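You operate a simulated robot arm through the tools that you are given. There is no shell and no other tool. Be economical: measure what you need, move in short steps, check, and stop when the job is done.

Carry out the task below with a simulated robot arm. There is one attempt and no reset: what you move stays moved.

Task
Wipe the clamp block's plate clean, then clamp the white lid on it.
Fine: use the wooden pad and put it back; lay the lid square and shut both clamps. What is to be rubbed or washed off counts as gone when no trace of it is left.

It is judged by the outcome, as a careful person would: the job done as asked, and still so three seconds after it is handed in. It fails if anything else is knocked over, pushed out of place, dropped, spilled or broken. Lids that push on must go on centred and level and be pressed home; caps that screw on are set level and turned clockwise until they are tight.

Robot
A 7-joint arm with a two-finger parallel gripper, fixed in place. Base frame: the origin is at the foot of the arm, x ahead of it, y to its left, z up. Readings come in mm, rad, newtons and seconds.
With the tool pointing down near the work surface it reaches from about 420 to 900 mm from the base axis. Its first joint turns from -0.297 to 2.199 rad. Payload 1.57 kg.
The TCP is the grasp point between the finger pads, 30 mm short of the fingertips. In the tool frame z runs along the fingers and y along their closing line. The gripper opens to 80 mm. The fingers are 17 mm wide and 12 mm thick; the gripper's body (40 by 82 mm) begins 80 mm behind the TCP.
Orientation is that of the tool frame in the base frame, as a unit quaternion [w, x, y, z]. With the fingers straight down and closing along the base's y, the tool's x points along the base's -x, its y along +y and its z along -z.

Tools
- The arm moves only by the tool arm_command. Its argument "motion" is a list of rows, each an object (a shift or turn left out is 0, a gripper value left out holds the last) with "delta_pos": the shift along the tool's x, y, z in units of 250 mm (1.0 is 250 mm), a list of three; "delta_rot": the turn, a rotation vector about the tool's x, y, z in units of 180 degrees (1.0 is 180 degrees), a list of three. In form: [{"delta_pos": [dx, dy, dz], "delta_rot": [ax, ay, az]}, ...]. A call has 1 to 10 rows; each row is the pose to reach, as a shift and turn from the pose commanded when the call began, along the tool's axes at that moment. "gripper" is the opening, from 0 (shut) to 1 (fully open), set as the call begins (left out, the last holds). A call with a number of a shift or a turn outside -1 to 1 is refused whole. A row lasts 0.2 s, in which the tool goes at most 50 mm and 0.15 rad; a call with a longer step from one row to the next is refused whole, and so is a gripper value outside its range. A pose out of reach is approached as far as the arm can. The call stops where the force on the tool passes 40 N (or 10 N more than at its start, if that is more) or the arm is blocked; 0.2 s more then pass. The fingers move at their own pace (about 45 mm/s each) and stop on an object; they squeeze with about 24 N. The grip force told is the motor's: it shows also when the fingers shut on nothing. Time passes only in rows, and 0.2 s behind the last, so rows that repeat a pose let the fingers close. It gives the time, the measured TCP pose, the force on the tool (base axes), the opening and the grip force at its end, in the units of the frame above (readings bear some noise), with the torque about the TCP (base axes, N m) and any sound that the robot's microphone picked up.
- Cameras (640 x 400 px; columns grow to the right, rows downward): "scene" is fixed at [49.3, -499.9, 1523.9]; the picture's right is [0.52, -0.86, 0.00], its down [-0.58, -0.35, -0.73] and it looks along [0.63, 0.38, -0.68] (base axes); focal length 214 px, centre (320, 200). "wrist" rides on the gripper at [72, -7, -122] in the tool frame; the picture's right is [0.09, 1.00, 0.00], its down [-0.84, 0.08, -0.54] and it looks along [-0.54, 0.05, 0.84] (tool axes); focal length 238 px, centre (320, 200).
- snapshot(camera): a new picture of that camera. The clock stands still meanwhile.
- lift_body(by): slides the trunk up (or, below 0, down) by that many mm; the arm rides with it, the base frame stays. It gives what a move gives, with no picture.
- pixel_to_xyz(camera, pixels): there is no depth. For up to 12 entries [column, row, z] of the newest picture of that camera ("zoom" is the newest enlarged one), the place [x, y] in the base frame at which the ray of that pixel passes the height z, good to about 2 mm. The clock stands still meanwhile.
- close_up(camera, box): a new picture of the part [left, top, right, bottom] of that camera's present view, enlarged. The clock stands still meanwhile.
- close_job(): hands the job in; it is judged then, once.

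Work in short steps. Measure before you move; look again where a grasp or a placing could have gone wrong, and mend it. You have 80 turns and 54 pictures in all, those below and enlarged ones among them. Open the gripper and draw the arm clear of the work before you hand the job in, unless the task says otherwise; then end with one line.

The tools are called as a command line: name --argument value ..., lists and objects as JSON in quotes. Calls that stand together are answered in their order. arm_command: Moves the arm, as the interface text tells. Its arguments: {"type":"object","properties":{"motion":{"type":"array"},"gripper":{"type":"number"}},"required":["motion"]} The other tools are called the same way: lift_body (by) slides the trunk up or down; snapshot (camera) takes a picture; pixel_to_xyz (camera, pixels) gives the place at which the rays of pixels pass given heights; close_up (camera, box) takes an enlarged picture of a part of a camera's view; close_job () hands the job in.

At the start:

```text
t: 0.0
tool_pos: [512.7, -25.9, 1296.9]
tcp_rot: [0.0, -0.001, 1.0, -0.001]
force: [0.4, -0.5, -0.4]
ft_torque: [0.01, -0.01, 0.01]
gripper_width: 79.9
gripper_force: 0.0
trunk travel left (down, up): [-700.0, 90.0]
```

scene: 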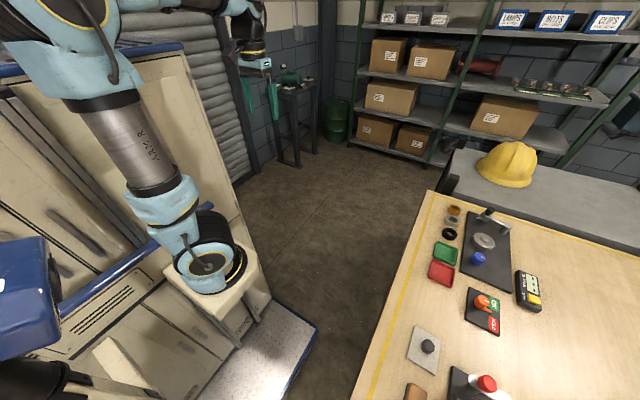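
wrist: 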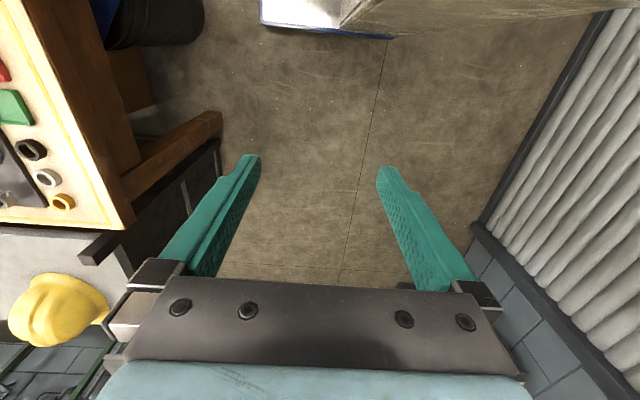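

I first look closer at the work table on the right of the scene view.

close_up --camera "scene" --box '[350, 180, 560, 400]'

close_up --camera "scene" --box '[0, 180, 350, 400]'

pixel_to_xyz --camera "scene" --pixels '[[430, 195, 800], [365, 395, 800], [480, 240, 800], [430, 195, 900], [365, 395, 900], [480, 240, 900], [425, 345, 900], [480, 390, 900]]'

```text
1.82 times, centred on (455, 290) of scene
```

zoom: 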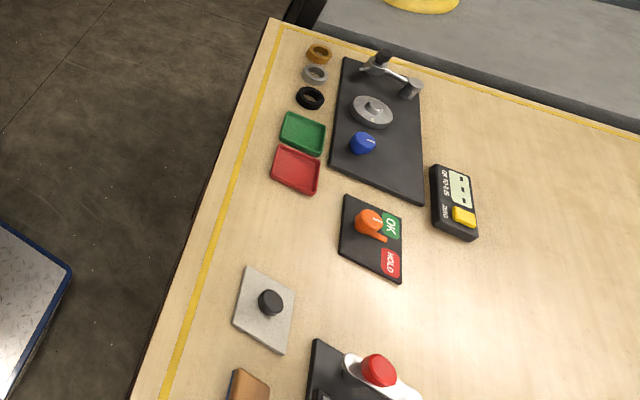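

```text
1.82 times, centred on (175, 290) of scene
```

zoom: 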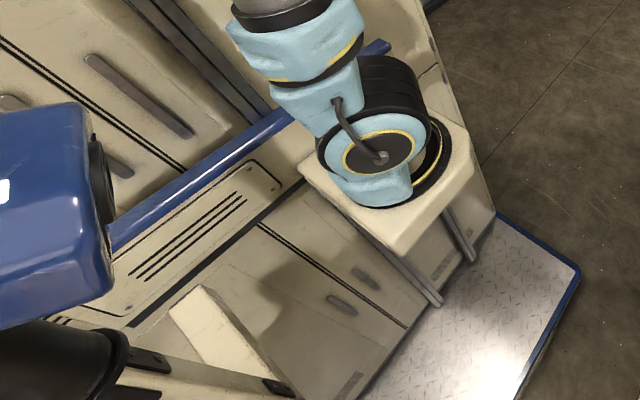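

```text
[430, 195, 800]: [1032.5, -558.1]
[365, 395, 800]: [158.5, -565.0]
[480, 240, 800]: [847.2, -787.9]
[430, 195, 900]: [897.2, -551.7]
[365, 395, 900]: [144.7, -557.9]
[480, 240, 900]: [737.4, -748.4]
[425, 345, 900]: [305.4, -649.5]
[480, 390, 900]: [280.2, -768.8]
```

The table's near edge runs along y≈-560; the tool is over the floor beside it. I move the tool toward -y at this height to bring the wrist camera over the table.

arm_command --motion '[{"delta_pos": [0, -0.18, 0]}, {"delta_pos": [0.05, -0.36, 0]}, {"delta_pos": [0.1, -0.54, 0]}, {"delta_pos": [0.15, -0.72, 0]}, {"delta_pos": [0.2, -0.9, 0]}, {"delta_pos": [0.25, -1.0, 0]}]' --gripper 1

arm_command --motion '[{"delta_pos": [0, -0.18, 0]}, {"delta_pos": [0.05, -0.36, 0]}, {"delta_pos": [0.1, -0.54, 0]}, {"delta_pos": [0.15, -0.72, 0]}, {"delta_pos": [0.2, -0.9, 0]}, {"delta_pos": [0.25, -1.0, 0]}]'

snapshot --camera "wrist"

```text
t: 1.4
tool_pos: [449.5, -273.8, 1298.8]
tcp_rot: [0.0, 0.0, 1.0, 0.0]
force: [0.5, 0.4, -0.8]
ft_torque: [-0.05, 0.0, -0.07]
gripper_width: 80.0
gripper_force: 0.1
trunk travel left (down, up): [-700.0, 90.0]
```

```text
t: 2.8
tool_pos: [385.1, -525.5, 1297.8]
tcp_rot: [0.0, -0.001, 1.0, 0.0]
force: [0.3, 0.1, 0.0]
ft_torque: [-0.04, 0.02, -0.01]
gripper_width: 80.3
gripper_force: 0.1
trunk travel left (down, up): [-700.0, 90.0]
```

```text
49 pictures are left
```

wrist: 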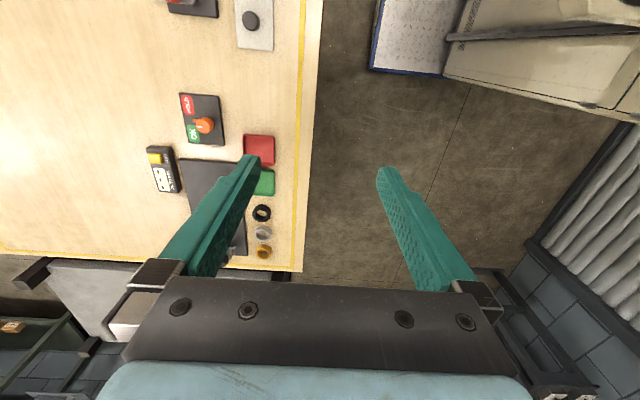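

The table extends toward -x, where the pad and clamp block must be. I turn the tool so the camera looks outward (-y) while shifting to x≈100.

arm_command --motion '[{"delta_pos": [0.06, 0.02, 0], "delta_rot": [0, 0, 0.045]}, {"delta_pos": [0.12, 0.04, 0], "delta_rot": [0, 0, 0.09]}, {"delta_pos": [0.18, 0.06, 0], "delta_rot": [0, 0, 0.135]}, {"delta_pos": [0.24, 0.08, 0], "delta_rot": [0, 0, 0.18]}, {"delta_pos": [0.3, 0.1, 0], "delta_rot": [0, 0, 0.225]}, {"delta_pos": [0.36, 0.12, 0], "delta_rot": [0, 0, 0.27]}, {"delta_pos": [0.42, 0.14, 0], "delta_rot": [0, 0, 0.315]}, {"delta_pos": [0.48, 0.16, 0], "delta_rot": [0, 0, 0.36]}, {"delta_pos": [0.54, 0.18, 0], "delta_rot": [0, 0, 0.405]}, {"delta_pos": [0.6, 0.2, 0], "delta_rot": [0, 0, 0.45]}]'

arm_command --motion '[{"delta_pos": [0.04, -0.13, 0], "delta_rot": [0, 0, 0.025]}, {"delta_pos": [0.08, -0.26, 0], "delta_rot": [0, 0, 0.05]}, {"delta_pos": [0.12, -0.39, 0], "delta_rot": [0, 0, 0.05]}, {"delta_pos": [0.16, -0.52, 0], "delta_rot": [0, 0, 0.05]}]'

snapshot --camera "wrist"

```text
t: 5.0
tool_pos: [235.7, -474.7, 1298.4]
tcp_rot: [0.001, 0.65, 0.76, 0.0]
force: [-0.7, -0.5, -0.1]
ft_torque: [0.03, 0.05, -0.04]
gripper_width: 79.8
gripper_force: 0.1
trunk travel left (down, up): [-700.0, 90.0]
```

```text
t: 6.0
tool_pos: [104.0, -457.2, 1298.3]
tcp_rot: [-0.001, 0.707, 0.707, 0.0]
force: [-0.2, 0.0, 0.0]
ft_torque: [0.01, 0.03, -0.01]
gripper_width: 79.8
gripper_force: 0.0
trunk travel left (down, up): [-700.0, 90.0]
```

```text
48 pictures are left
```

wrist: 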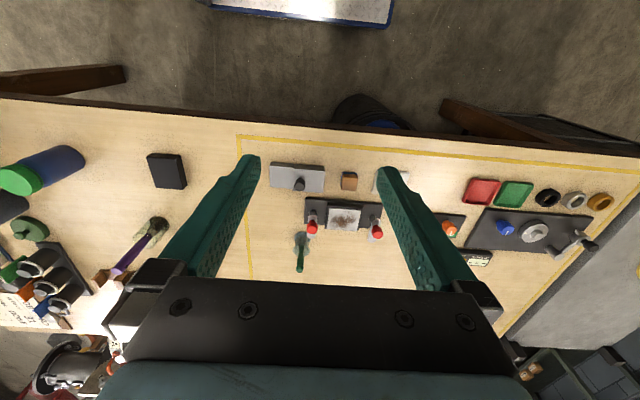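

The clamp block with two red-tipped clamps shows at (343,215), the pad at (348,181). I enlarge that area.

close_up --camera "wrist" --box '[240, 130, 420, 280]'

pixel_to_xyz --camera "wrist" --pixels '[[343, 215, 800], [343, 215, 900], [238, 136, 900], [238, 136, 800], [500, 335, 800], [500, 335, 900], [600, 203, 800], [600, 203, 900]]'

pixel_to_xyz --camera "scene" --pixels '[[453, 211, 800], [453, 211, 900], [425, 345, 800], [425, 345, 900]]'

```text
2.67 times, centred on (330, 205) of wrist
```

zoom: 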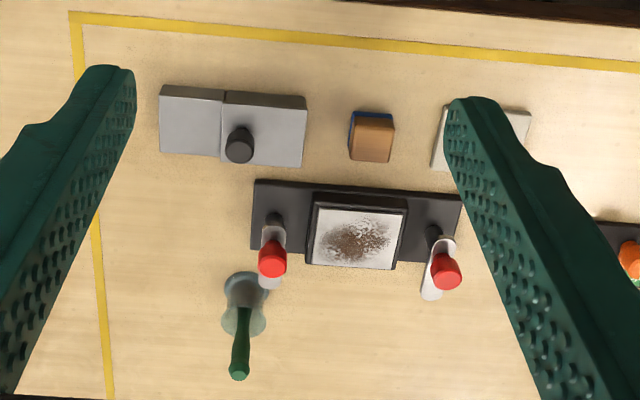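

```text
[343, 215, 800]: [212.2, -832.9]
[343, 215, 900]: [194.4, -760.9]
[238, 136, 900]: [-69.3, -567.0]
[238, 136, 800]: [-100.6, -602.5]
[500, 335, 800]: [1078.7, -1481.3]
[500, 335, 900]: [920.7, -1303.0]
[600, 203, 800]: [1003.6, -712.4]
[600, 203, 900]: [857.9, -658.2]
```

```text
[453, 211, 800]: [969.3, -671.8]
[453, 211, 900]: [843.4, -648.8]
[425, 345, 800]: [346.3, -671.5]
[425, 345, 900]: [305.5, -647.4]
```

The table top is roughly at z≈930. I lower the trunk by 150 and centre the camera in front of the block for a finer look.

lift_body --by -150

arm_command --motion '[{"delta_pos": [-0.1, 0.12, 0]}, {"delta_pos": [-0.2, 0.24, 0]}, {"delta_pos": [-0.3, 0.36, 0]}, {"delta_pos": [-0.3, 0.36, 0]}]'

snapshot --camera "wrist"

snapshot --camera "scene"

```text
t: 7.8
tool_pos: [103.1, -456.5, 1146.7]
tcp_rot: [0.0, 0.707, 0.707, 0.001]
force: [-0.4, -0.5, -0.5]
ft_torque: [0.01, 0.0, 0.03]
gripper_width: 80.0
gripper_force: 0.0
trunk travel left (down, up): [-550.0, 240.0]
```

```text
t: 8.8
tool_pos: [194.8, -532.9, 1149.4]
tcp_rot: [0.0, 0.707, 0.707, 0.0]
force: [-0.1, -0.1, 0.0]
ft_torque: [-0.03, -0.03, 0.04]
gripper_width: 80.0
gripper_force: 0.1
trunk travel left (down, up): [-550.0, 240.0]
```

```text
46 pictures are left
```

wrist: 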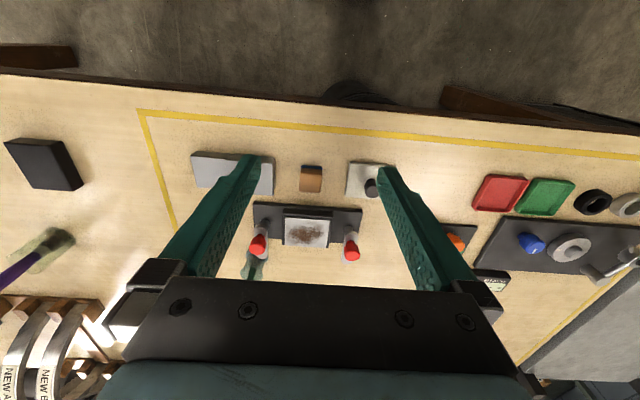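

```text
45 pictures are left
```

scene: 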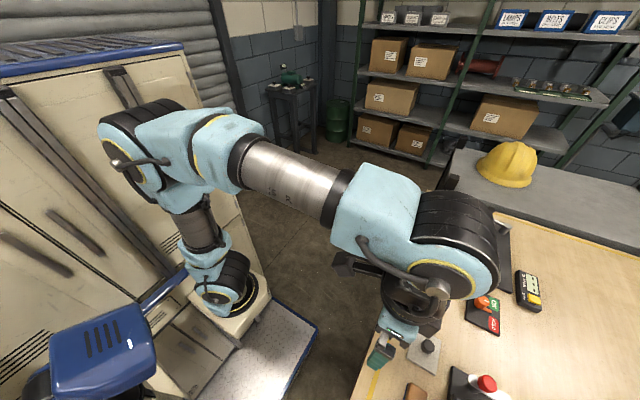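

I triangulate the yellow corner, pad and plate from this view.

pixel_to_xyz --camera "wrist" --pixels '[[138, 111, 800], [138, 111, 900], [307, 232, 800], [307, 232, 900], [311, 178, 800], [311, 178, 900], [346, 180, 800], [346, 180, 900]]'

pixel_to_xyz --camera "scene" --pixels '[[407, 361, 800], [407, 361, 900], [437, 373, 800], [437, 373, 900], [442, 333, 800], [442, 333, 900]]'

close_up --camera "wrist" --box '[180, 130, 420, 290]'

```text
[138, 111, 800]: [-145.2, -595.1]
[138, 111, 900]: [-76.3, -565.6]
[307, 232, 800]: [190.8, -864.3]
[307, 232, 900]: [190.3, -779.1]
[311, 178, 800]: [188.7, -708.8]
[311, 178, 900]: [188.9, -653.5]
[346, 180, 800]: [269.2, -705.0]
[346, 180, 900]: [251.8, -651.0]
```

```text
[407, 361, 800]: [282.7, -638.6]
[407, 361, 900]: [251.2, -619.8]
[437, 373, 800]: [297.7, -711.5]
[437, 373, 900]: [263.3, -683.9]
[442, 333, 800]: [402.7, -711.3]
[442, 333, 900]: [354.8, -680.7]
```

```text
2.50 times, centred on (300, 210) of wrist
```

zoom: 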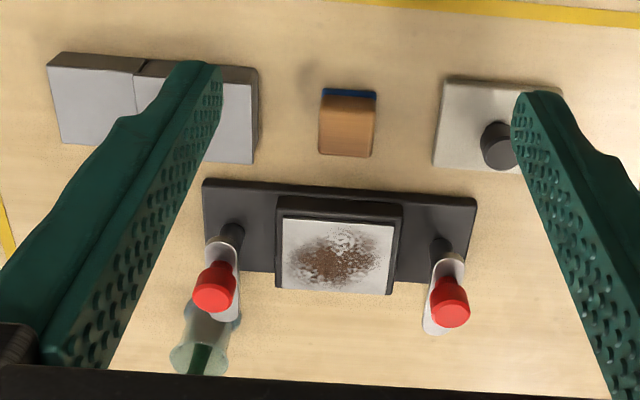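

The table is about z≈918. I go lower and further out for a closer look at clamps, lids and pad.

arm_command --motion '[{"delta_pos": [-0.12, 0, 0.1]}, {"delta_pos": [-0.24, 0, 0.2]}, {"delta_pos": [-0.35, 0, 0.28]}, {"delta_pos": [-0.35, 0, 0.28]}]'

snapshot --camera "wrist"

```text
t: 9.8
tool_pos: [191.3, -621.6, 1078.2]
tcp_rot: [0.0, 0.707, 0.707, 0.0]
force: [0.1, 0.7, 0.4]
ft_torque: [-0.01, -0.02, -0.02]
gripper_width: 80.0
gripper_force: 0.1
trunk travel left (down, up): [-550.0, 240.0]
```

```text
43 pictures are left
```

wrist: 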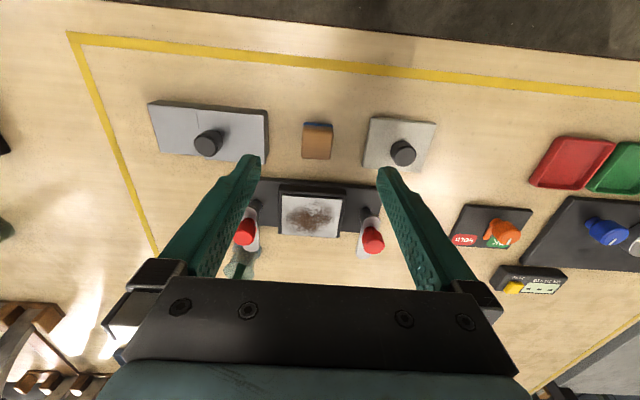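

Two candidates for a lid: left wide one (208,130), right squarish one (400,143). I enlarge to compare.

close_up --camera "wrist" --box '[140, 90, 300, 190]'

close_up --camera "wrist" --box '[290, 90, 450, 190]'

close_up --camera "wrist" --box '[220, 170, 400, 280]'

pixel_to_xyz --camera "zoom" --pixels '[[224, 55, 940], [438, 68, 940], [420, 236, 940], [205, 227, 940], [224, 55, 950], [438, 68, 950], [420, 236, 950], [205, 227, 950]]'

```text
4.00 times, centred on (220, 140) of wrist
```

zoom: 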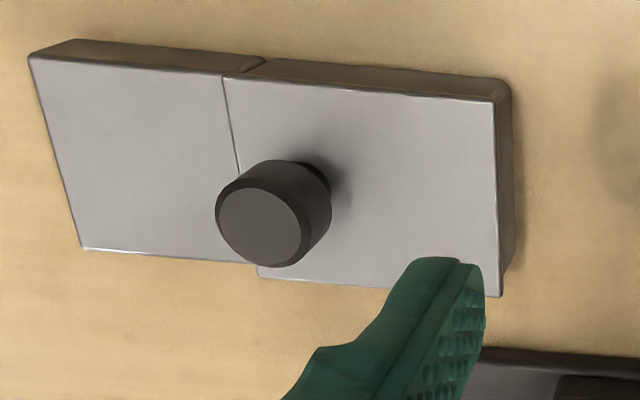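

```text
4.00 times, centred on (370, 140) of wrist
```

zoom: 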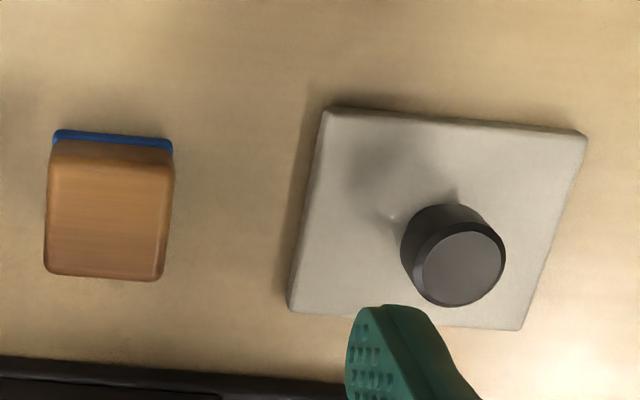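

```text
3.56 times, centred on (310, 225) of wrist
```

zoom: 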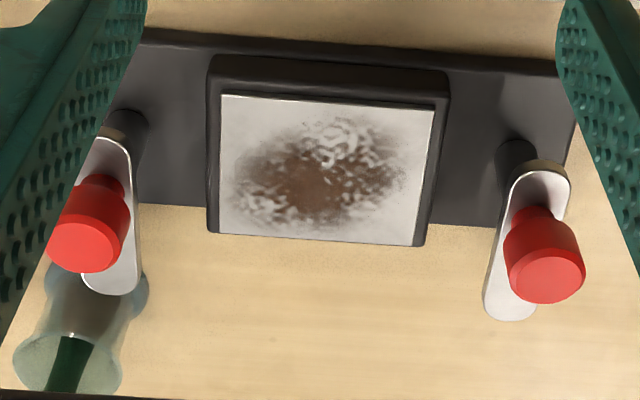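

```text
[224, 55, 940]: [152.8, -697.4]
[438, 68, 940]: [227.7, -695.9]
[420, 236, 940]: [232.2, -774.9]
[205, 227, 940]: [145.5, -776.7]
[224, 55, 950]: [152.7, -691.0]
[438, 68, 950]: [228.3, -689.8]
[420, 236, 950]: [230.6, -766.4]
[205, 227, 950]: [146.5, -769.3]
```

White lid is the right one (warm white, black knob); the left is grey. I locate pad and lid at several heights in the current view.

pixel_to_xyz --camera "wrist" --pixels '[[303, 128, 940], [333, 128, 940], [301.5, 158, 940], [331, 160, 940], [303, 122, 918], [372, 117, 925], [436.5, 123, 925], [420, 172, 925], [362, 166, 925], [402, 152, 945], [246, 231, 970], [373, 239, 970]]'

pixel_to_xyz --camera "scene" --pixels '[[428, 346, 945], [428, 346, 960], [487, 382, 970], [487, 382, 990], [439, 333, 925], [415, 327, 925], [408, 360, 925], [437, 374, 925]]'

```text
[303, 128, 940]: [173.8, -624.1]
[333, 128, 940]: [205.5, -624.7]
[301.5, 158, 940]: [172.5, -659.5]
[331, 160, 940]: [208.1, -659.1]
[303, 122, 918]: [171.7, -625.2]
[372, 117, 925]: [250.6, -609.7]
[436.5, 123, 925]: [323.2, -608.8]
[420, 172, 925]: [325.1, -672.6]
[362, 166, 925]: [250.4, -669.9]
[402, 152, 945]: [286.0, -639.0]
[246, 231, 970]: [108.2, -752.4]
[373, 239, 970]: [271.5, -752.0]
```

```text
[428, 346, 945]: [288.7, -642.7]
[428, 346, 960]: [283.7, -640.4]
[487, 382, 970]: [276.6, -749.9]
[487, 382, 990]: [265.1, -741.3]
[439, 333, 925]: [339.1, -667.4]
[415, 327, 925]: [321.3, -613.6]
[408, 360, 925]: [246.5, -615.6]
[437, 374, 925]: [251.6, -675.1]
```

The pad's centre is about (190,-641), top ≈940. I move above it at TCP z=1000 with the fingers spanning along x, and look.

arm_command --motion '[{"delta_pos": [-0.078, -0.005, 0.12]}, {"delta_pos": [-0.078, -0.005, 0.24]}, {"delta_pos": [-0.078, -0.005, 0.312]}, {"delta_pos": [-0.078, -0.005, 0.312]}]' --gripper 0.85

snapshot --camera "wrist"

```text
t: 10.8
tool_pos: [192.0, -639.0, 997.5]
tcp_rot: [-0.001, 0.707, 0.707, 0.0]
force: [0.3, 0.6, -0.7]
ft_torque: [0.01, 0.03, -0.01]
gripper_width: 68.2
gripper_force: 0.0
trunk travel left (down, up): [-550.0, 240.0]
```

```text
39 pictures are left
```

wrist: 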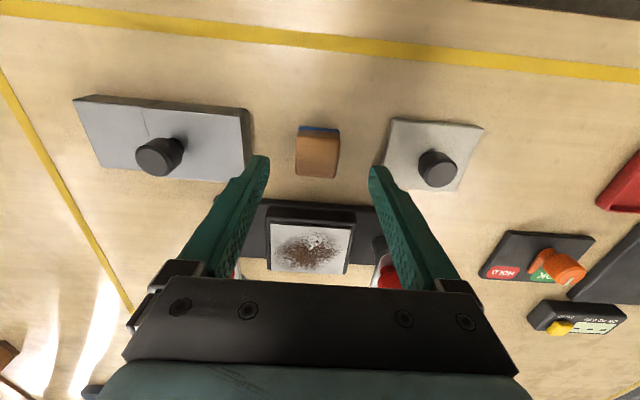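

The pad sits between the fingers at (317,153). I measure its extents plus plate and lid from this lower view.

pixel_to_xyz --camera "wrist" --pixels '[[298, 134, 940], [340, 137, 940], [295, 175, 940], [337, 178, 940], [298, 127, 918], [393, 119, 925], [484, 127, 925], [460, 190, 925], [384, 166, 925], [274, 219, 940], [354, 223, 940], [346, 274, 940]]'

close_up --camera "wrist" --box '[240, 110, 400, 290]'

```text
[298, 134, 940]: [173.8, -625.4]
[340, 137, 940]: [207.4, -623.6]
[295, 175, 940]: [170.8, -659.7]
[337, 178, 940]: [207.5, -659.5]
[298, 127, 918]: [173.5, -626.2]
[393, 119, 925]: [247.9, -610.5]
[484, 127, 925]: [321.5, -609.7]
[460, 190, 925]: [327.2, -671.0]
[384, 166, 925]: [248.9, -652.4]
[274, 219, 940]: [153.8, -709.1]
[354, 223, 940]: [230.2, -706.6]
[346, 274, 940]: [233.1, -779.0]
```

```text
2.22 times, centred on (320, 200) of wrist
```

zoom: 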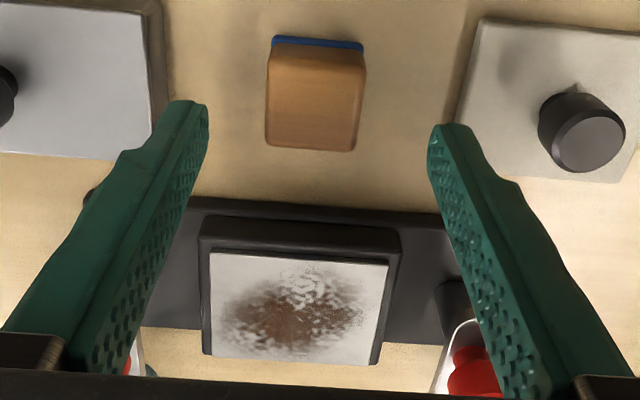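

Pad is at (190,-641.5), consistent across views. I descend to TCP z≈955 and then close.

arm_command --motion '[{"delta_pos": [-0.004, -0.003, 0.06]}, {"delta_pos": [-0.004, -0.003, 0.12]}, {"delta_pos": [-0.004, -0.003, 0.17]}, {"delta_pos": [-0.004, -0.003, 0.17]}]'

arm_command --motion '[{"delta_pos": [0, 0, 0]}, {"delta_pos": [0, 0, 0]}, {"delta_pos": [0, 0, 0]}, {"delta_pos": [0, 0, 0]}, {"delta_pos": [0, 0, 0]}]' --gripper 0

close_up --camera "wrist" --box '[220, 100, 420, 260]'

```text
t: 11.8
tool_pos: [191.3, -640.0, 956.5]
tcp_rot: [0.0, 0.707, 0.707, -0.001]
force: [0.3, 1.0, -0.3]
ft_torque: [0.01, 0.03, -0.01]
gripper_width: 68.3
gripper_force: 0.1
trunk travel left (down, up): [-550.0, 240.0]
```

```text
t: 12.9
tool_pos: [192.1, -641.1, 957.7]
tcp_rot: [-0.001, 0.707, 0.707, 0.001]
force: [0.4, -0.5, 0.7]
ft_torque: [0.01, 0.01, 0.0]
gripper_width: 34.9
gripper_force: 24.5
trunk travel left (down, up): [-550.0, 240.0]
```

```text
2.50 times, centred on (320, 180) of wrist
```

zoom: 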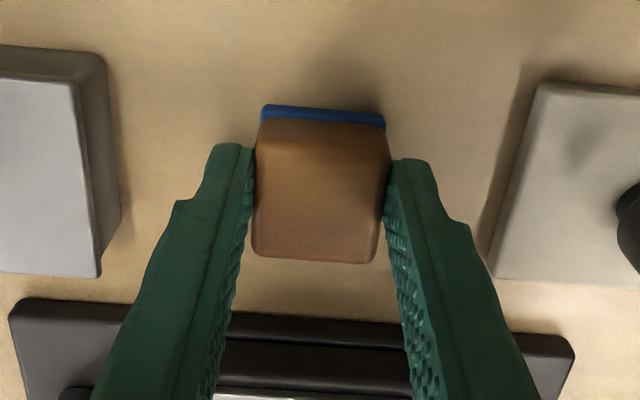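

Pad is gripped (34.9 mm). I lift 50 mm and carry it over the plate centre (~(191,-741)), then look.

arm_command --motion '[{"delta_pos": [0, 0, -0.1]}, {"delta_pos": [0, 0, -0.2]}, {"delta_pos": [-0.15, 0, -0.2]}, {"delta_pos": [-0.3, 0, -0.2]}, {"delta_pos": [-0.4, 0, -0.2]}, {"delta_pos": [-0.4, 0, -0.2]}]'

snapshot --camera "wrist"

```text
t: 14.3
tool_pos: [190.1, -740.1, 1007.0]
tcp_rot: [0.0, 0.707, 0.707, 0.0]
force: [0.7, 0.5, 0.1]
ft_torque: [0.03, 0.01, 0.03]
gripper_width: 35.1
gripper_force: 23.8
trunk travel left (down, up): [-550.0, 240.0]
```

```text
36 pictures are left
```

wrist: 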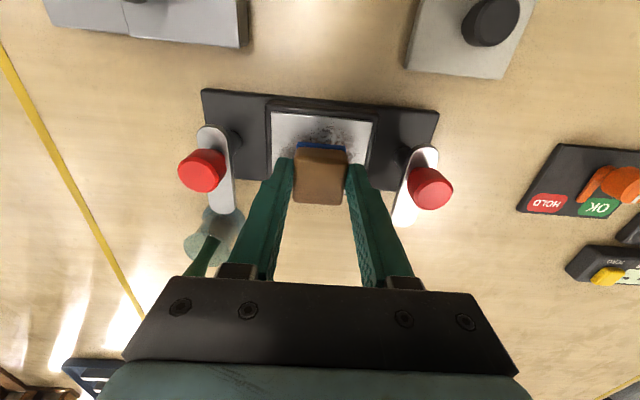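

Pad is over the plate. I measure plate corners and clamp parts in this view for height by comparison.

pixel_to_xyz --camera "wrist" --pixels '[[272, 112, 940], [376, 117, 940], [272, 112, 950], [376, 117, 950], [201, 172, 980], [430, 189, 980], [202, 89, 922], [438, 111, 922], [420, 152, 965], [404, 224, 965], [214, 130, 965], [222, 210, 965]]'

close_up --camera "wrist" --box '[380, 80, 480, 260]'

```text
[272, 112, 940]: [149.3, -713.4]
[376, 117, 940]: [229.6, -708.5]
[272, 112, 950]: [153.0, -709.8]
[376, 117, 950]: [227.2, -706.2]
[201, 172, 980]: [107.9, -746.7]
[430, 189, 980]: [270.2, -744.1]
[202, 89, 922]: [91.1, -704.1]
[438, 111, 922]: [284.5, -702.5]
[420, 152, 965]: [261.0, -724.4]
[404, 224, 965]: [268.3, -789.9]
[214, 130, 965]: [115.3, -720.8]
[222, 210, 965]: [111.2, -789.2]
```

```text
2.22 times, centred on (430, 170) of wrist
```

zoom: 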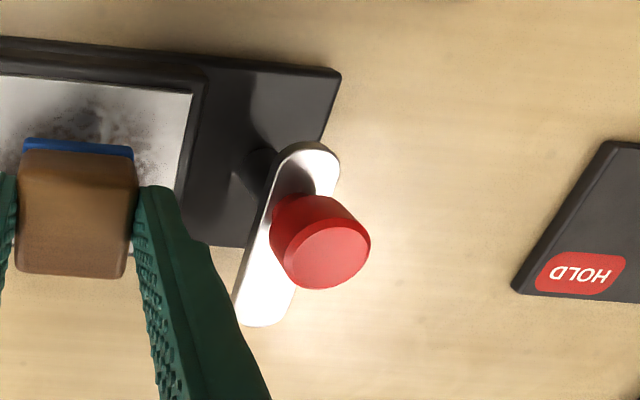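

I lower the pad in small steps toward the plate, watching the force.

arm_command --motion '[{"delta_pos": [0, 0, 0.04]}, {"delta_pos": [0, 0, 0.06]}, {"delta_pos": [0, 0, 0.068]}, {"delta_pos": [0, 0, 0.076]}, {"delta_pos": [0, 0, 0.084]}]'

```text
t: 15.6
tool_pos: [190.0, -739.1, 989.4]
tcp_rot: [0.002, 0.707, 0.707, -0.001]
force: [-0.3, 3.8, 26.0]
ft_torque: [0.14, 0.03, 0.0]
gripper_width: 35.3
gripper_force: 24.1
trunk travel left (down, up): [-550.0, 240.0]
```

Contact at TCP ≈989 with 26 N. I ease off slightly and wipe in a raster over the plate.

arm_command --motion '[{"delta_pos": [0, 0, -0.005]}, {"delta_pos": [0.03, -0.04, -0.005]}, {"delta_pos": [0.056, -0.08, -0.005]}, {"delta_pos": [0.056, 0, -0.005]}, {"delta_pos": [0.056, 0.08, -0.005]}, {"delta_pos": [0.02, 0.08, -0.005]}, {"delta_pos": [0.02, 0, -0.005]}, {"delta_pos": [0.02, -0.08, -0.005]}, {"delta_pos": [-0.02, -0.08, -0.005]}, {"delta_pos": [-0.02, 0, -0.005]}]'

arm_command --motion '[{"delta_pos": [0, 0.08, 0]}, {"delta_pos": [-0.036, 0.08, 0]}, {"delta_pos": [-0.036, 0, 0]}, {"delta_pos": [-0.036, -0.08, 0]}, {"delta_pos": [0, -0.08, 0]}, {"delta_pos": [0.02, 0, 0]}]'

```text
t: 17.8
tool_pos: [188.8, -744.8, 987.8]
tcp_rot: [-0.001, 0.707, 0.707, 0.0]
force: [-5.1, -0.8, 14.8]
ft_torque: [0.01, 0.13, 0.0]
gripper_width: 35.0
gripper_force: 24.2
trunk travel left (down, up): [-550.0, 240.0]
```

```text
t: 19.1
tool_pos: [190.4, -740.0, 987.4]
tcp_rot: [0.0, 0.708, 0.706, -0.002]
force: [-4.8, -0.2, 15.0]
ft_torque: [-0.02, 0.16, 0.05]
gripper_width: 35.1
gripper_force: 23.8
trunk travel left (down, up): [-550.0, 240.0]
```

Steady 15 N while wiping. I lift and draw back to inspect the plate.

arm_command --motion '[{"delta_pos": [0, 0, -0.1]}, {"delta_pos": [0.1, 0, -0.1]}, {"delta_pos": [0.25, 0, -0.1]}, {"delta_pos": [0.25, 0, -0.1]}]'

close_up --camera "wrist" --box '[220, 120, 420, 270]'

```text
t: 20.1
tool_pos: [191.5, -677.2, 1011.5]
tcp_rot: [0.001, 0.707, 0.707, 0.0]
force: [-0.1, 0.0, 0.1]
ft_torque: [0.0, -0.01, 0.01]
gripper_width: 34.9
gripper_force: 24.1
trunk travel left (down, up): [-550.0, 240.0]
```

```text
2.67 times, centred on (320, 195) of wrist
```

zoom: 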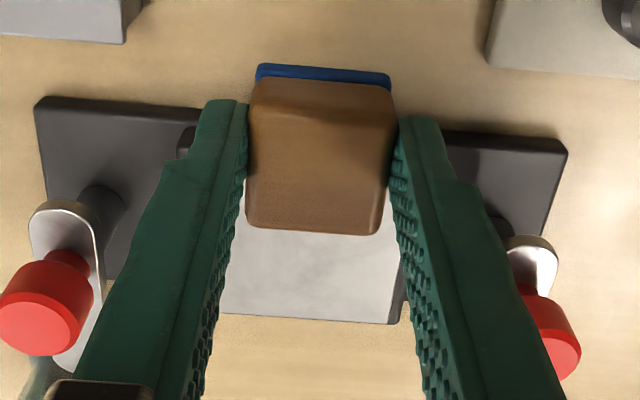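

The visible part shows a faint grey smear. I back off further to see the whole plate.

arm_command --motion '[{"delta_pos": [0.1, 0, -0.1]}, {"delta_pos": [0.2, 0, -0.2]}, {"delta_pos": [0.2, 0, -0.2]}]'

close_up --camera "wrist" --box '[260, 170, 380, 290]'

```text
t: 20.9
tool_pos: [191.5, -627.6, 1064.0]
tcp_rot: [0.0, 0.707, 0.707, 0.0]
force: [-0.1, -0.9, -0.3]
ft_torque: [0.02, 0.01, 0.03]
gripper_width: 34.8
gripper_force: 24.2
trunk travel left (down, up): [-550.0, 240.0]
```

```text
3.33 times, centred on (320, 230) of wrist
```

zoom: 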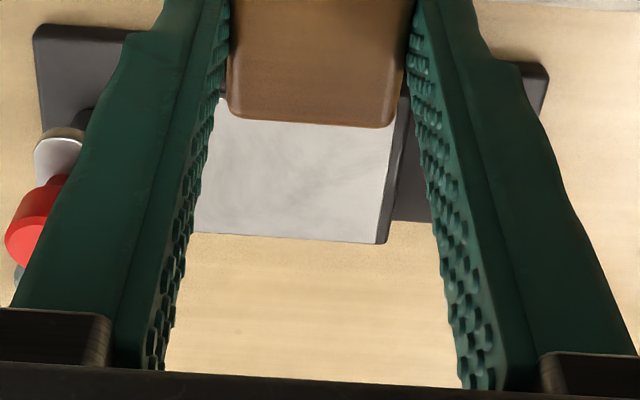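

A faint smear remains. I return to the plate and wipe again with finer, overlapping strokes.

arm_command --motion '[{"delta_pos": [-0.15, 0, 0.1]}, {"delta_pos": [-0.3, 0, 0.2]}, {"delta_pos": [-0.45, 0, 0.24]}, {"delta_pos": [-0.45, 0, 0.27]}, {"delta_pos": [-0.45, 0, 0.29]}, {"delta_pos": [-0.45, 0, 0.303]}]'

arm_command --motion '[{"delta_pos": [0.06, -0.06, 0]}, {"delta_pos": [0.06, 0.085, 0]}, {"delta_pos": [0.035, 0.085, 0]}, {"delta_pos": [0.035, -0.085, 0]}, {"delta_pos": [0.01, -0.085, 0]}, {"delta_pos": [0.01, 0.085, 0]}, {"delta_pos": [-0.015, 0.085, 0]}, {"delta_pos": [-0.015, -0.085, 0]}, {"delta_pos": [-0.04, -0.085, 0]}, {"delta_pos": [-0.04, 0.085, 0]}]'

arm_command --motion '[{"delta_pos": [-0.025, 0, 0]}, {"delta_pos": [-0.025, -0.17, 0]}, {"delta_pos": [0.1, -0.17, 0]}, {"delta_pos": [0.1, -0.13, 0]}, {"delta_pos": [-0.025, -0.13, 0]}, {"delta_pos": [-0.025, -0.09, 0]}, {"delta_pos": [0.1, -0.09, 0]}, {"delta_pos": [0.1, -0.05, 0]}, {"delta_pos": [-0.025, -0.05, 0]}, {"delta_pos": [0.04, -0.085, 0]}]'

```text
t: 22.4
tool_pos: [191.6, -740.5, 986.7]
tcp_rot: [0.001, 0.707, 0.707, -0.001]
force: [0.3, 0.8, 7.6]
ft_torque: [0.09, -0.04, 0.01]
gripper_width: 35.3
gripper_force: 24.1
trunk travel left (down, up): [-550.0, 240.0]
```

```text
t: 24.6
tool_pos: [211.8, -749.4, 987.0]
tcp_rot: [0.0, 0.707, 0.707, -0.001]
force: [-1.1, 0.0, 8.9]
ft_torque: [-0.03, 0.04, 0.01]
gripper_width: 34.7
gripper_force: 24.5
trunk travel left (down, up): [-550.0, 240.0]
```

```text
t: 26.8
tool_pos: [191.4, -739.7, 987.1]
tcp_rot: [0.0, 0.708, 0.707, -0.001]
force: [0.2, -0.7, 7.4]
ft_torque: [-0.04, -0.08, 0.01]
gripper_width: 35.1
gripper_force: 24.2
trunk travel left (down, up): [-550.0, 240.0]
```

The force is only ~8 N (pad settled in the grip). I press 2 mm lower and repeat the pass.

arm_command --motion '[{"delta_pos": [0, 0, 0.008]}, {"delta_pos": [0.06, -0.085, 0.008]}, {"delta_pos": [0.06, 0.085, 0.008]}, {"delta_pos": [0.03, 0.085, 0.008]}, {"delta_pos": [0.03, -0.085, 0.008]}, {"delta_pos": [0, -0.085, 0.008]}, {"delta_pos": [0, 0.085, 0.008]}, {"delta_pos": [-0.03, 0.085, 0.008]}, {"delta_pos": [-0.03, -0.085, 0.008]}, {"delta_pos": [-0.06, -0.085, 0.008]}]'

arm_command --motion '[{"delta_pos": [0, 0.17, 0]}, {"delta_pos": [0.12, 0.17, 0]}, {"delta_pos": [0.12, 0.13, 0]}, {"delta_pos": [0, 0.13, 0]}, {"delta_pos": [0, 0.085, 0]}, {"delta_pos": [0.12, 0.085, 0]}, {"delta_pos": [0.12, 0.04, 0]}, {"delta_pos": [0, 0.04, 0]}, {"delta_pos": [0, 0, 0]}, {"delta_pos": [0.12, 0, 0]}]'

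arm_command --motion '[{"delta_pos": [-0.06, 0.085, 0]}, {"delta_pos": [-0.06, 0.085, -0.1]}, {"delta_pos": [0.1, 0.085, -0.2]}, {"delta_pos": [0.25, 0.085, -0.3]}, {"delta_pos": [0.3, 0.085, -0.4]}, {"delta_pos": [0.3, 0.085, -0.4]}]'

close_up --camera "wrist" --box '[260, 140, 380, 260]'

```text
t: 28.9
tool_pos: [172.0, -753.5, 984.7]
tcp_rot: [0.0, 0.706, 0.708, 0.0]
force: [1.5, 7.3, 17.8]
ft_torque: [0.15, -0.1, 0.02]
gripper_width: 34.8
gripper_force: 24.2
trunk travel left (down, up): [-550.0, 240.0]
```

```text
t: 31.1
tool_pos: [169.0, -723.5, 984.9]
tcp_rot: [0.0, 0.707, 0.707, 0.0]
force: [-0.5, -0.6, 1.1]
ft_torque: [-0.01, -0.02, -0.01]
gripper_width: 34.8
gripper_force: 24.2
trunk travel left (down, up): [-550.0, 240.0]
```

```text
t: 32.5
tool_pos: [194.5, -649.5, 1085.1]
tcp_rot: [0.0, 0.707, 0.707, 0.0]
force: [-0.6, 0.3, -0.1]
ft_torque: [0.05, -0.01, 0.03]
gripper_width: 34.6
gripper_force: 24.7
trunk travel left (down, up): [-550.0, 240.0]
```

```text
3.33 times, centred on (320, 200) of wrist
```

zoom: 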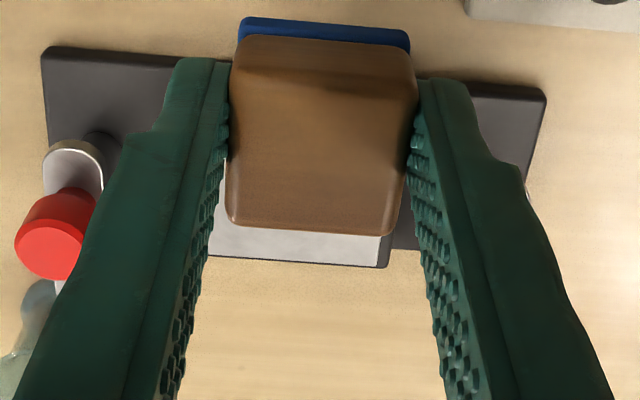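

The pad hides most of the plate; I sidestep +x to view it past the finger.

arm_command --motion '[{"delta_pos": [0.05, 0.18, 0]}, {"delta_pos": [0.05, 0.35, 0]}, {"delta_pos": [0.05, 0.4, 0]}, {"delta_pos": [0.05, 0.4, 0]}]'

snapshot --camera "wrist"

close_up --camera "wrist" --box '[175, 165, 285, 265]'

```text
t: 33.5
tool_pos: [293.8, -637.9, 1085.1]
tcp_rot: [0.0, 0.707, 0.707, 0.0]
force: [-1.0, -0.2, 0.0]
ft_torque: [0.0, 0.0, 0.0]
gripper_width: 34.9
gripper_force: 24.3
trunk travel left (down, up): [-550.0, 240.0]
```

```text
31 pictures are left
```

wrist: 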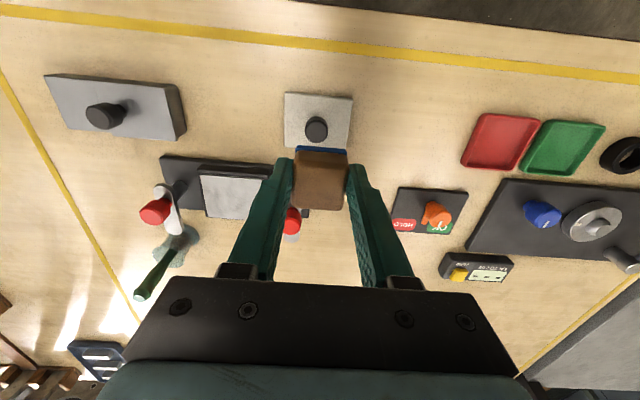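

```text
4.00 times, centred on (230, 215) of wrist
```

zoom: 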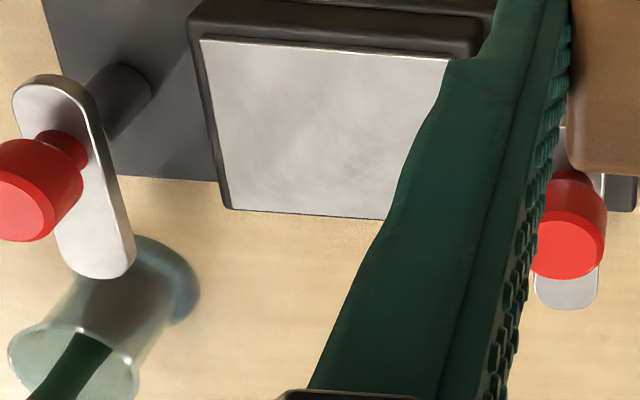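

There may still be a very faint smear mid-plate and the last strokes had little force. I go back for another firm pass.

arm_command --motion '[{"delta_pos": [0, -0.2, 0]}, {"delta_pos": [-0.1, -0.35, 0.05]}, {"delta_pos": [-0.25, -0.4, 0.15]}, {"delta_pos": [-0.35, -0.4, 0.25]}, {"delta_pos": [-0.41, -0.4, 0.33]}, {"delta_pos": [-0.41, -0.4, 0.38]}, {"delta_pos": [-0.41, -0.4, 0.4]}, {"delta_pos": [-0.41, -0.4, 0.405]}]'

arm_command --motion '[{"delta_pos": [0.03, -0.085, 0]}, {"delta_pos": [0.03, 0.085, 0.001]}, {"delta_pos": [0.0, 0.085, 0.001]}, {"delta_pos": [0.0, -0.085, 0.001]}, {"delta_pos": [-0.03, -0.085, 0.001]}, {"delta_pos": [-0.03, 0.085, 0.001]}, {"delta_pos": [-0.06, 0.085, 0.001]}, {"delta_pos": [-0.06, -0.085, 0.001]}, {"delta_pos": [0, -0.05, 0.001]}, {"delta_pos": [0, 0, 0.001]}]'

```text
t: 35.4
tool_pos: [191.6, -739.9, 984.5]
tcp_rot: [0.001, 0.707, 0.707, -0.001]
force: [1.5, 1.0, 5.7]
ft_torque: [0.02, -0.02, 0.02]
gripper_width: 35.0
gripper_force: 24.2
trunk travel left (down, up): [-550.0, 240.0]
```

```text
t: 37.5
tool_pos: [190.6, -739.6, 985.5]
tcp_rot: [0.0, 0.707, 0.707, 0.0]
force: [-3.9, -0.6, 8.4]
ft_torque: [-0.06, 0.1, 0.05]
gripper_width: 34.6
gripper_force: 24.0
trunk travel left (down, up): [-550.0, 240.0]
```

I add 1 mm of press and keep stroking.

arm_command --motion '[{"delta_pos": [0, -0.085, 0.004]}, {"delta_pos": [0, 0.085, 0.004]}, {"delta_pos": [0.03, 0.085, 0.004]}, {"delta_pos": [0.03, -0.085, 0.004]}, {"delta_pos": [0.06, -0.085, 0.004]}, {"delta_pos": [0.06, 0.085, 0.004]}, {"delta_pos": [-0.03, 0.085, 0.004]}, {"delta_pos": [-0.03, -0.085, 0.004]}, {"delta_pos": [-0.06, -0.085, 0.004]}, {"delta_pos": [-0.06, 0.085, 0.004]}]'

arm_command --motion '[{"delta_pos": [0.06, 0, 0]}, {"delta_pos": [0.06, -0.17, 0]}, {"delta_pos": [0.09, -0.17, 0]}, {"delta_pos": [0.09, 0, 0]}, {"delta_pos": [0.03, 0, 0]}, {"delta_pos": [0.03, -0.17, 0]}, {"delta_pos": [0.06, -0.085, 0]}]'

arm_command --motion '[{"delta_pos": [0, 0, -0.1]}, {"delta_pos": [0.1, 0, -0.2]}, {"delta_pos": [0.2, 0.1, -0.3]}, {"delta_pos": [0.3, 0.25, -0.4]}, {"delta_pos": [0.41, 0.4, -0.4]}, {"delta_pos": [0.41, 0.46, -0.4]}, {"delta_pos": [0.41, 0.46, -0.4]}]'

close_up --camera "wrist" --box '[160, 165, 270, 240]'

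```text
t: 39.8
tool_pos: [212.1, -754.6, 981.4]
tcp_rot: [0.001, 0.708, 0.707, 0.0]
force: [-5.7, -1.2, 24.0]
ft_torque: [0.0, 0.2, 0.0]
gripper_width: 35.0
gripper_force: 24.0
trunk travel left (down, up): [-550.0, 240.0]
```

```text
t: 41.4
tool_pos: [191.8, -740.3, 982.0]
tcp_rot: [0.0, 0.708, 0.706, -0.001]
force: [-2.2, -2.5, 11.7]
ft_torque: [0.01, 0.06, 0.02]
gripper_width: 34.8
gripper_force: 24.2
trunk travel left (down, up): [-550.0, 240.0]
```

```text
refused: row 4 steps farther than a row can; nothing moved
```

```text
5.33 times, centred on (215, 202) of wrist
```

zoom: 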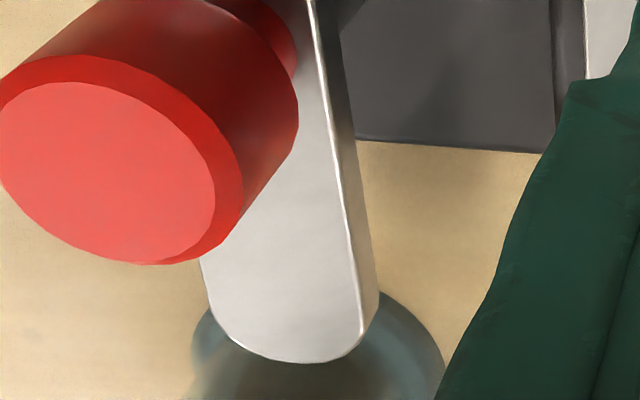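

Good force this pass (12–24 N). The retreat was refused for one long step; I repeat it with smaller steps and look.

arm_command --motion '[{"delta_pos": [0, 0, -0.1]}, {"delta_pos": [0.1, 0, -0.2]}, {"delta_pos": [0.2, 0.1, -0.3]}, {"delta_pos": [0.28, 0.2, -0.4]}, {"delta_pos": [0.35, 0.35, -0.4]}, {"delta_pos": [0.41, 0.46, -0.4]}, {"delta_pos": [0.41, 0.46, -0.4]}]'

close_up --camera "wrist" --box '[160, 165, 270, 240]'

```text
t: 43.0
tool_pos: [308.8, -635.3, 1080.6]
tcp_rot: [0.0, 0.707, 0.708, 0.0]
force: [0.0, -0.3, -0.6]
ft_torque: [0.01, -0.05, -0.01]
gripper_width: 34.7
gripper_force: 23.6
trunk travel left (down, up): [-550.0, 240.0]
```

```text
5.33 times, centred on (215, 202) of wrist
```

zoom: 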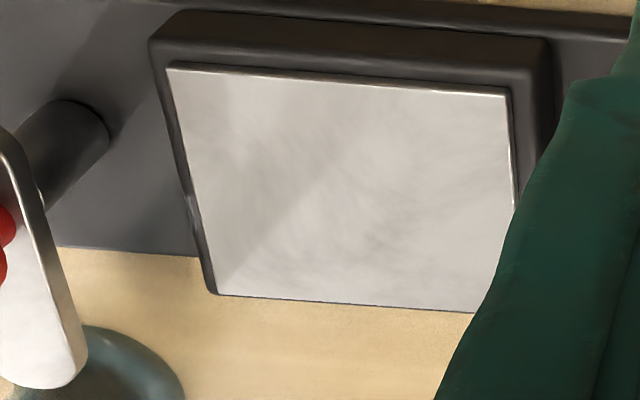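

The plate looks clean now; I'll recheck without the pad in the way. I carry the pad back over its original spot (190.5,-641) and lower it.

arm_command --motion '[{"delta_pos": [0, -0.18, 0]}, {"delta_pos": [-0.01, -0.36, 0]}, {"delta_pos": [-0.01, -0.46, 0.1]}, {"delta_pos": [-0.01, -0.46, 0.28]}, {"delta_pos": [-0.01, -0.46, 0.4]}, {"delta_pos": [-0.01, -0.46, 0.48]}, {"delta_pos": [-0.01, -0.46, 0.502]}, {"delta_pos": [-0.01, -0.46, 0.502]}]'

close_up --camera "wrist" --box '[220, 100, 420, 260]'

```text
t: 44.8
tool_pos: [193.4, -639.2, 955.1]
tcp_rot: [0.0, 0.707, 0.707, 0.0]
force: [-0.3, -0.7, -0.9]
ft_torque: [-0.01, -0.02, 0.0]
gripper_width: 35.0
gripper_force: 24.4
trunk travel left (down, up): [-550.0, 240.0]
```

```text
2.50 times, centred on (320, 180) of wrist
```

zoom: 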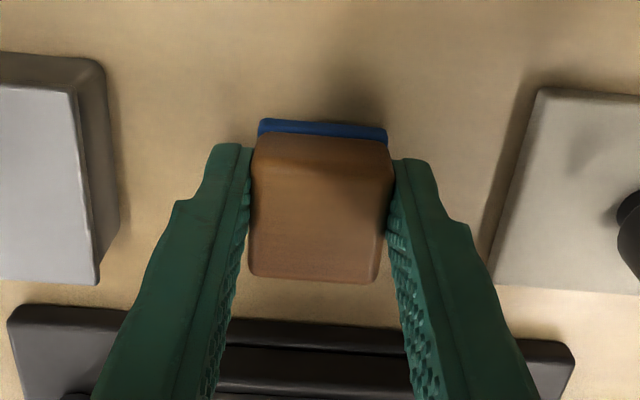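

The pad is ~6 mm higher in the fingers than before. I lower slowly until light contact.

arm_command --motion '[{"delta_pos": [0, 0, 0.006]}, {"delta_pos": [0, 0, 0.011]}, {"delta_pos": [0, 0, 0.016]}]'

```text
t: 45.5
tool_pos: [191.4, -639.6, 951.4]
tcp_rot: [0.001, 0.707, 0.707, 0.0]
force: [1.4, -0.8, -1.1]
ft_torque: [-0.05, -0.02, 0.02]
gripper_width: 34.7
gripper_force: 23.7
trunk travel left (down, up): [-550.0, 240.0]
```

arm_command --motion '[{"delta_pos": [0, 0, 0.004]}, {"delta_pos": [0, 0, 0.006]}, {"delta_pos": [0, 0, 0.008]}]'

```text
t: 46.4
tool_pos: [192.0, -638.5, 950.3]
tcp_rot: [0.0, 0.707, 0.707, 0.001]
force: [0.5, 0.0, -0.2]
ft_torque: [0.01, 0.02, -0.02]
gripper_width: 34.9
gripper_force: 23.8
trunk travel left (down, up): [-550.0, 240.0]
```

No contact yet at 950; I go on 1 mm at a time.

arm_command --motion '[{"delta_pos": [0, 0, 0.004]}, {"delta_pos": [0, 0, 0.006]}, {"delta_pos": [0, 0, 0.008]}]'

```text
t: 47.1
tool_pos: [192.2, -639.9, 947.6]
tcp_rot: [0.0, 0.707, 0.707, 0.0]
force: [-0.2, 0.5, -0.4]
ft_torque: [-0.02, 0.01, -0.03]
gripper_width: 34.6
gripper_force: 23.8
trunk travel left (down, up): [-550.0, 240.0]
```

arm_command --motion '[{"delta_pos": [0, 0, 0.004]}, {"delta_pos": [0, 0, 0.006]}, {"delta_pos": [0, 0, 0.008]}]'

close_up --camera "wrist" --box '[220, 100, 420, 260]'

```text
t: 48.0
tool_pos: [191.5, -640.7, 948.9]
tcp_rot: [0.001, 0.707, 0.707, 0.0]
force: [-0.6, -0.1, 7.9]
ft_torque: [0.06, 0.01, -0.04]
gripper_width: 34.8
gripper_force: 24.8
trunk travel left (down, up): [-550.0, 240.0]
```

```text
2.50 times, centred on (320, 180) of wrist
```

zoom: 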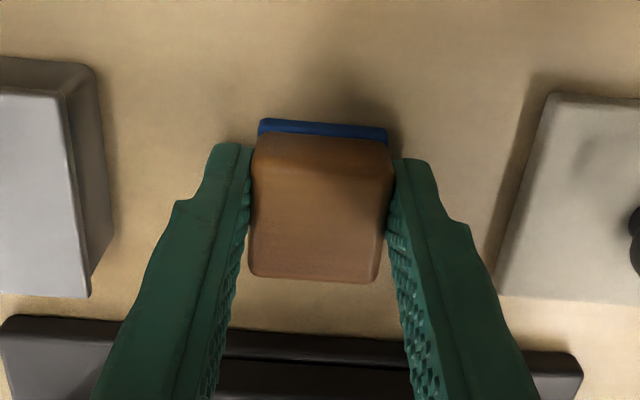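

Contact with 8 N: the pad rests on the table. I ease 0.5 mm up, open, then rise.

arm_command --motion '[{"delta_pos": [0, 0, -0.002]}, {"delta_pos": [0, 0, -0.002]}, {"delta_pos": [0, 0, -0.002]}]' --gripper 0.75

arm_command --motion '[{"delta_pos": [0, 0, -0.1]}, {"delta_pos": [0, 0, -0.25]}, {"delta_pos": [0, 0, -0.42]}, {"delta_pos": [0, 0, -0.5]}, {"delta_pos": [0, 0, -0.5]}]'

snapshot --camera "wrist"

close_up --camera "wrist" --box '[260, 110, 380, 260]'

```text
t: 48.8
tool_pos: [190.7, -640.5, 946.5]
tcp_rot: [0.0, 0.707, 0.707, -0.001]
force: [0.8, -0.3, 0.0]
ft_torque: [0.01, 0.0, 0.0]
gripper_width: 60.0
gripper_force: 0.1
trunk travel left (down, up): [-550.0, 240.0]
```

```text
t: 50.0
tool_pos: [191.9, -638.8, 1071.5]
tcp_rot: [0.0, 0.707, 0.707, 0.0]
force: [-0.6, -0.1, -0.6]
ft_torque: [-0.04, -0.02, 0.01]
gripper_width: 59.9
gripper_force: 0.1
trunk travel left (down, up): [-550.0, 240.0]
```

```text
25 pictures are left
```

wrist: 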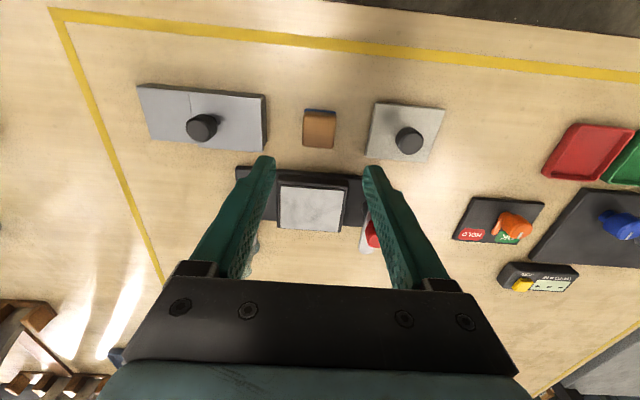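

```text
2.67 times, centred on (320, 185) of wrist
```

zoom: 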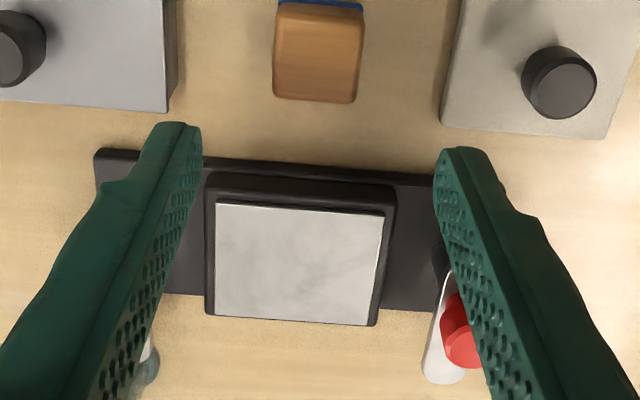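

The pad stands as before. I enlarge the plate to make sure no trace is left.

close_up --camera "wrist" --box '[272, 180, 352, 235]'

```text
7.27 times, centred on (312, 208) of wrist
```

zoom: 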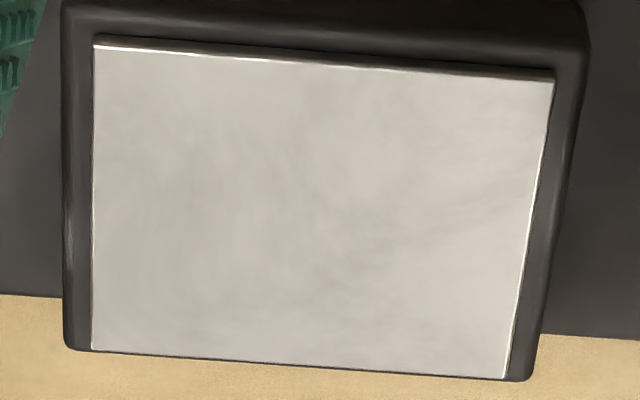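

A very faint cloudy pattern lies where the stain was; I can't rule out residue, so I regrip the pad and wipe once more.

arm_command --motion '[{"delta_pos": [0, 0, 0.18]}, {"delta_pos": [0, 0, 0.36]}, {"delta_pos": [0, 0, 0.464]}, {"delta_pos": [0, 0, 0.464]}]'

arm_command --motion '[{"delta_pos": [0, 0, 0]}, {"delta_pos": [0, 0, 0]}, {"delta_pos": [0, 0, 0]}, {"delta_pos": [0, 0, 0]}, {"delta_pos": [0, 0, -0.1]}, {"delta_pos": [0, 0, -0.2]}, {"delta_pos": [-0.2, 0, -0.2]}, {"delta_pos": [-0.4, 0, -0.2]}, {"delta_pos": [-0.4, 0, -0.16]}, {"delta_pos": [-0.4, 0, -0.135]}]' --gripper 0

```text
t: 51.0
tool_pos: [193.2, -639.8, 955.7]
tcp_rot: [0.001, 0.707, 0.707, 0.0]
force: [-0.4, -0.1, 0.2]
ft_torque: [-0.02, -0.02, -0.04]
gripper_width: 60.1
gripper_force: 0.0
trunk travel left (down, up): [-550.0, 240.0]
```

```text
t: 53.1
tool_pos: [189.4, -739.8, 991.1]
tcp_rot: [0.0, 0.708, 0.707, -0.001]
force: [-1.0, 0.2, 0.1]
ft_torque: [-0.03, -0.02, -0.03]
gripper_width: 34.8
gripper_force: 23.8
trunk travel left (down, up): [-550.0, 240.0]
```

arm_command --motion '[{"delta_pos": [0, 0, 0.008]}, {"delta_pos": [0, 0, 0.014]}, {"delta_pos": [0, 0, 0.018]}]'

```text
t: 54.0
tool_pos: [190.0, -740.8, 988.3]
tcp_rot: [0.002, 0.707, 0.707, -0.002]
force: [-1.9, -1.9, 26.7]
ft_torque: [-0.06, 0.02, 0.01]
gripper_width: 35.1
gripper_force: 24.1
trunk travel left (down, up): [-550.0, 240.0]
```

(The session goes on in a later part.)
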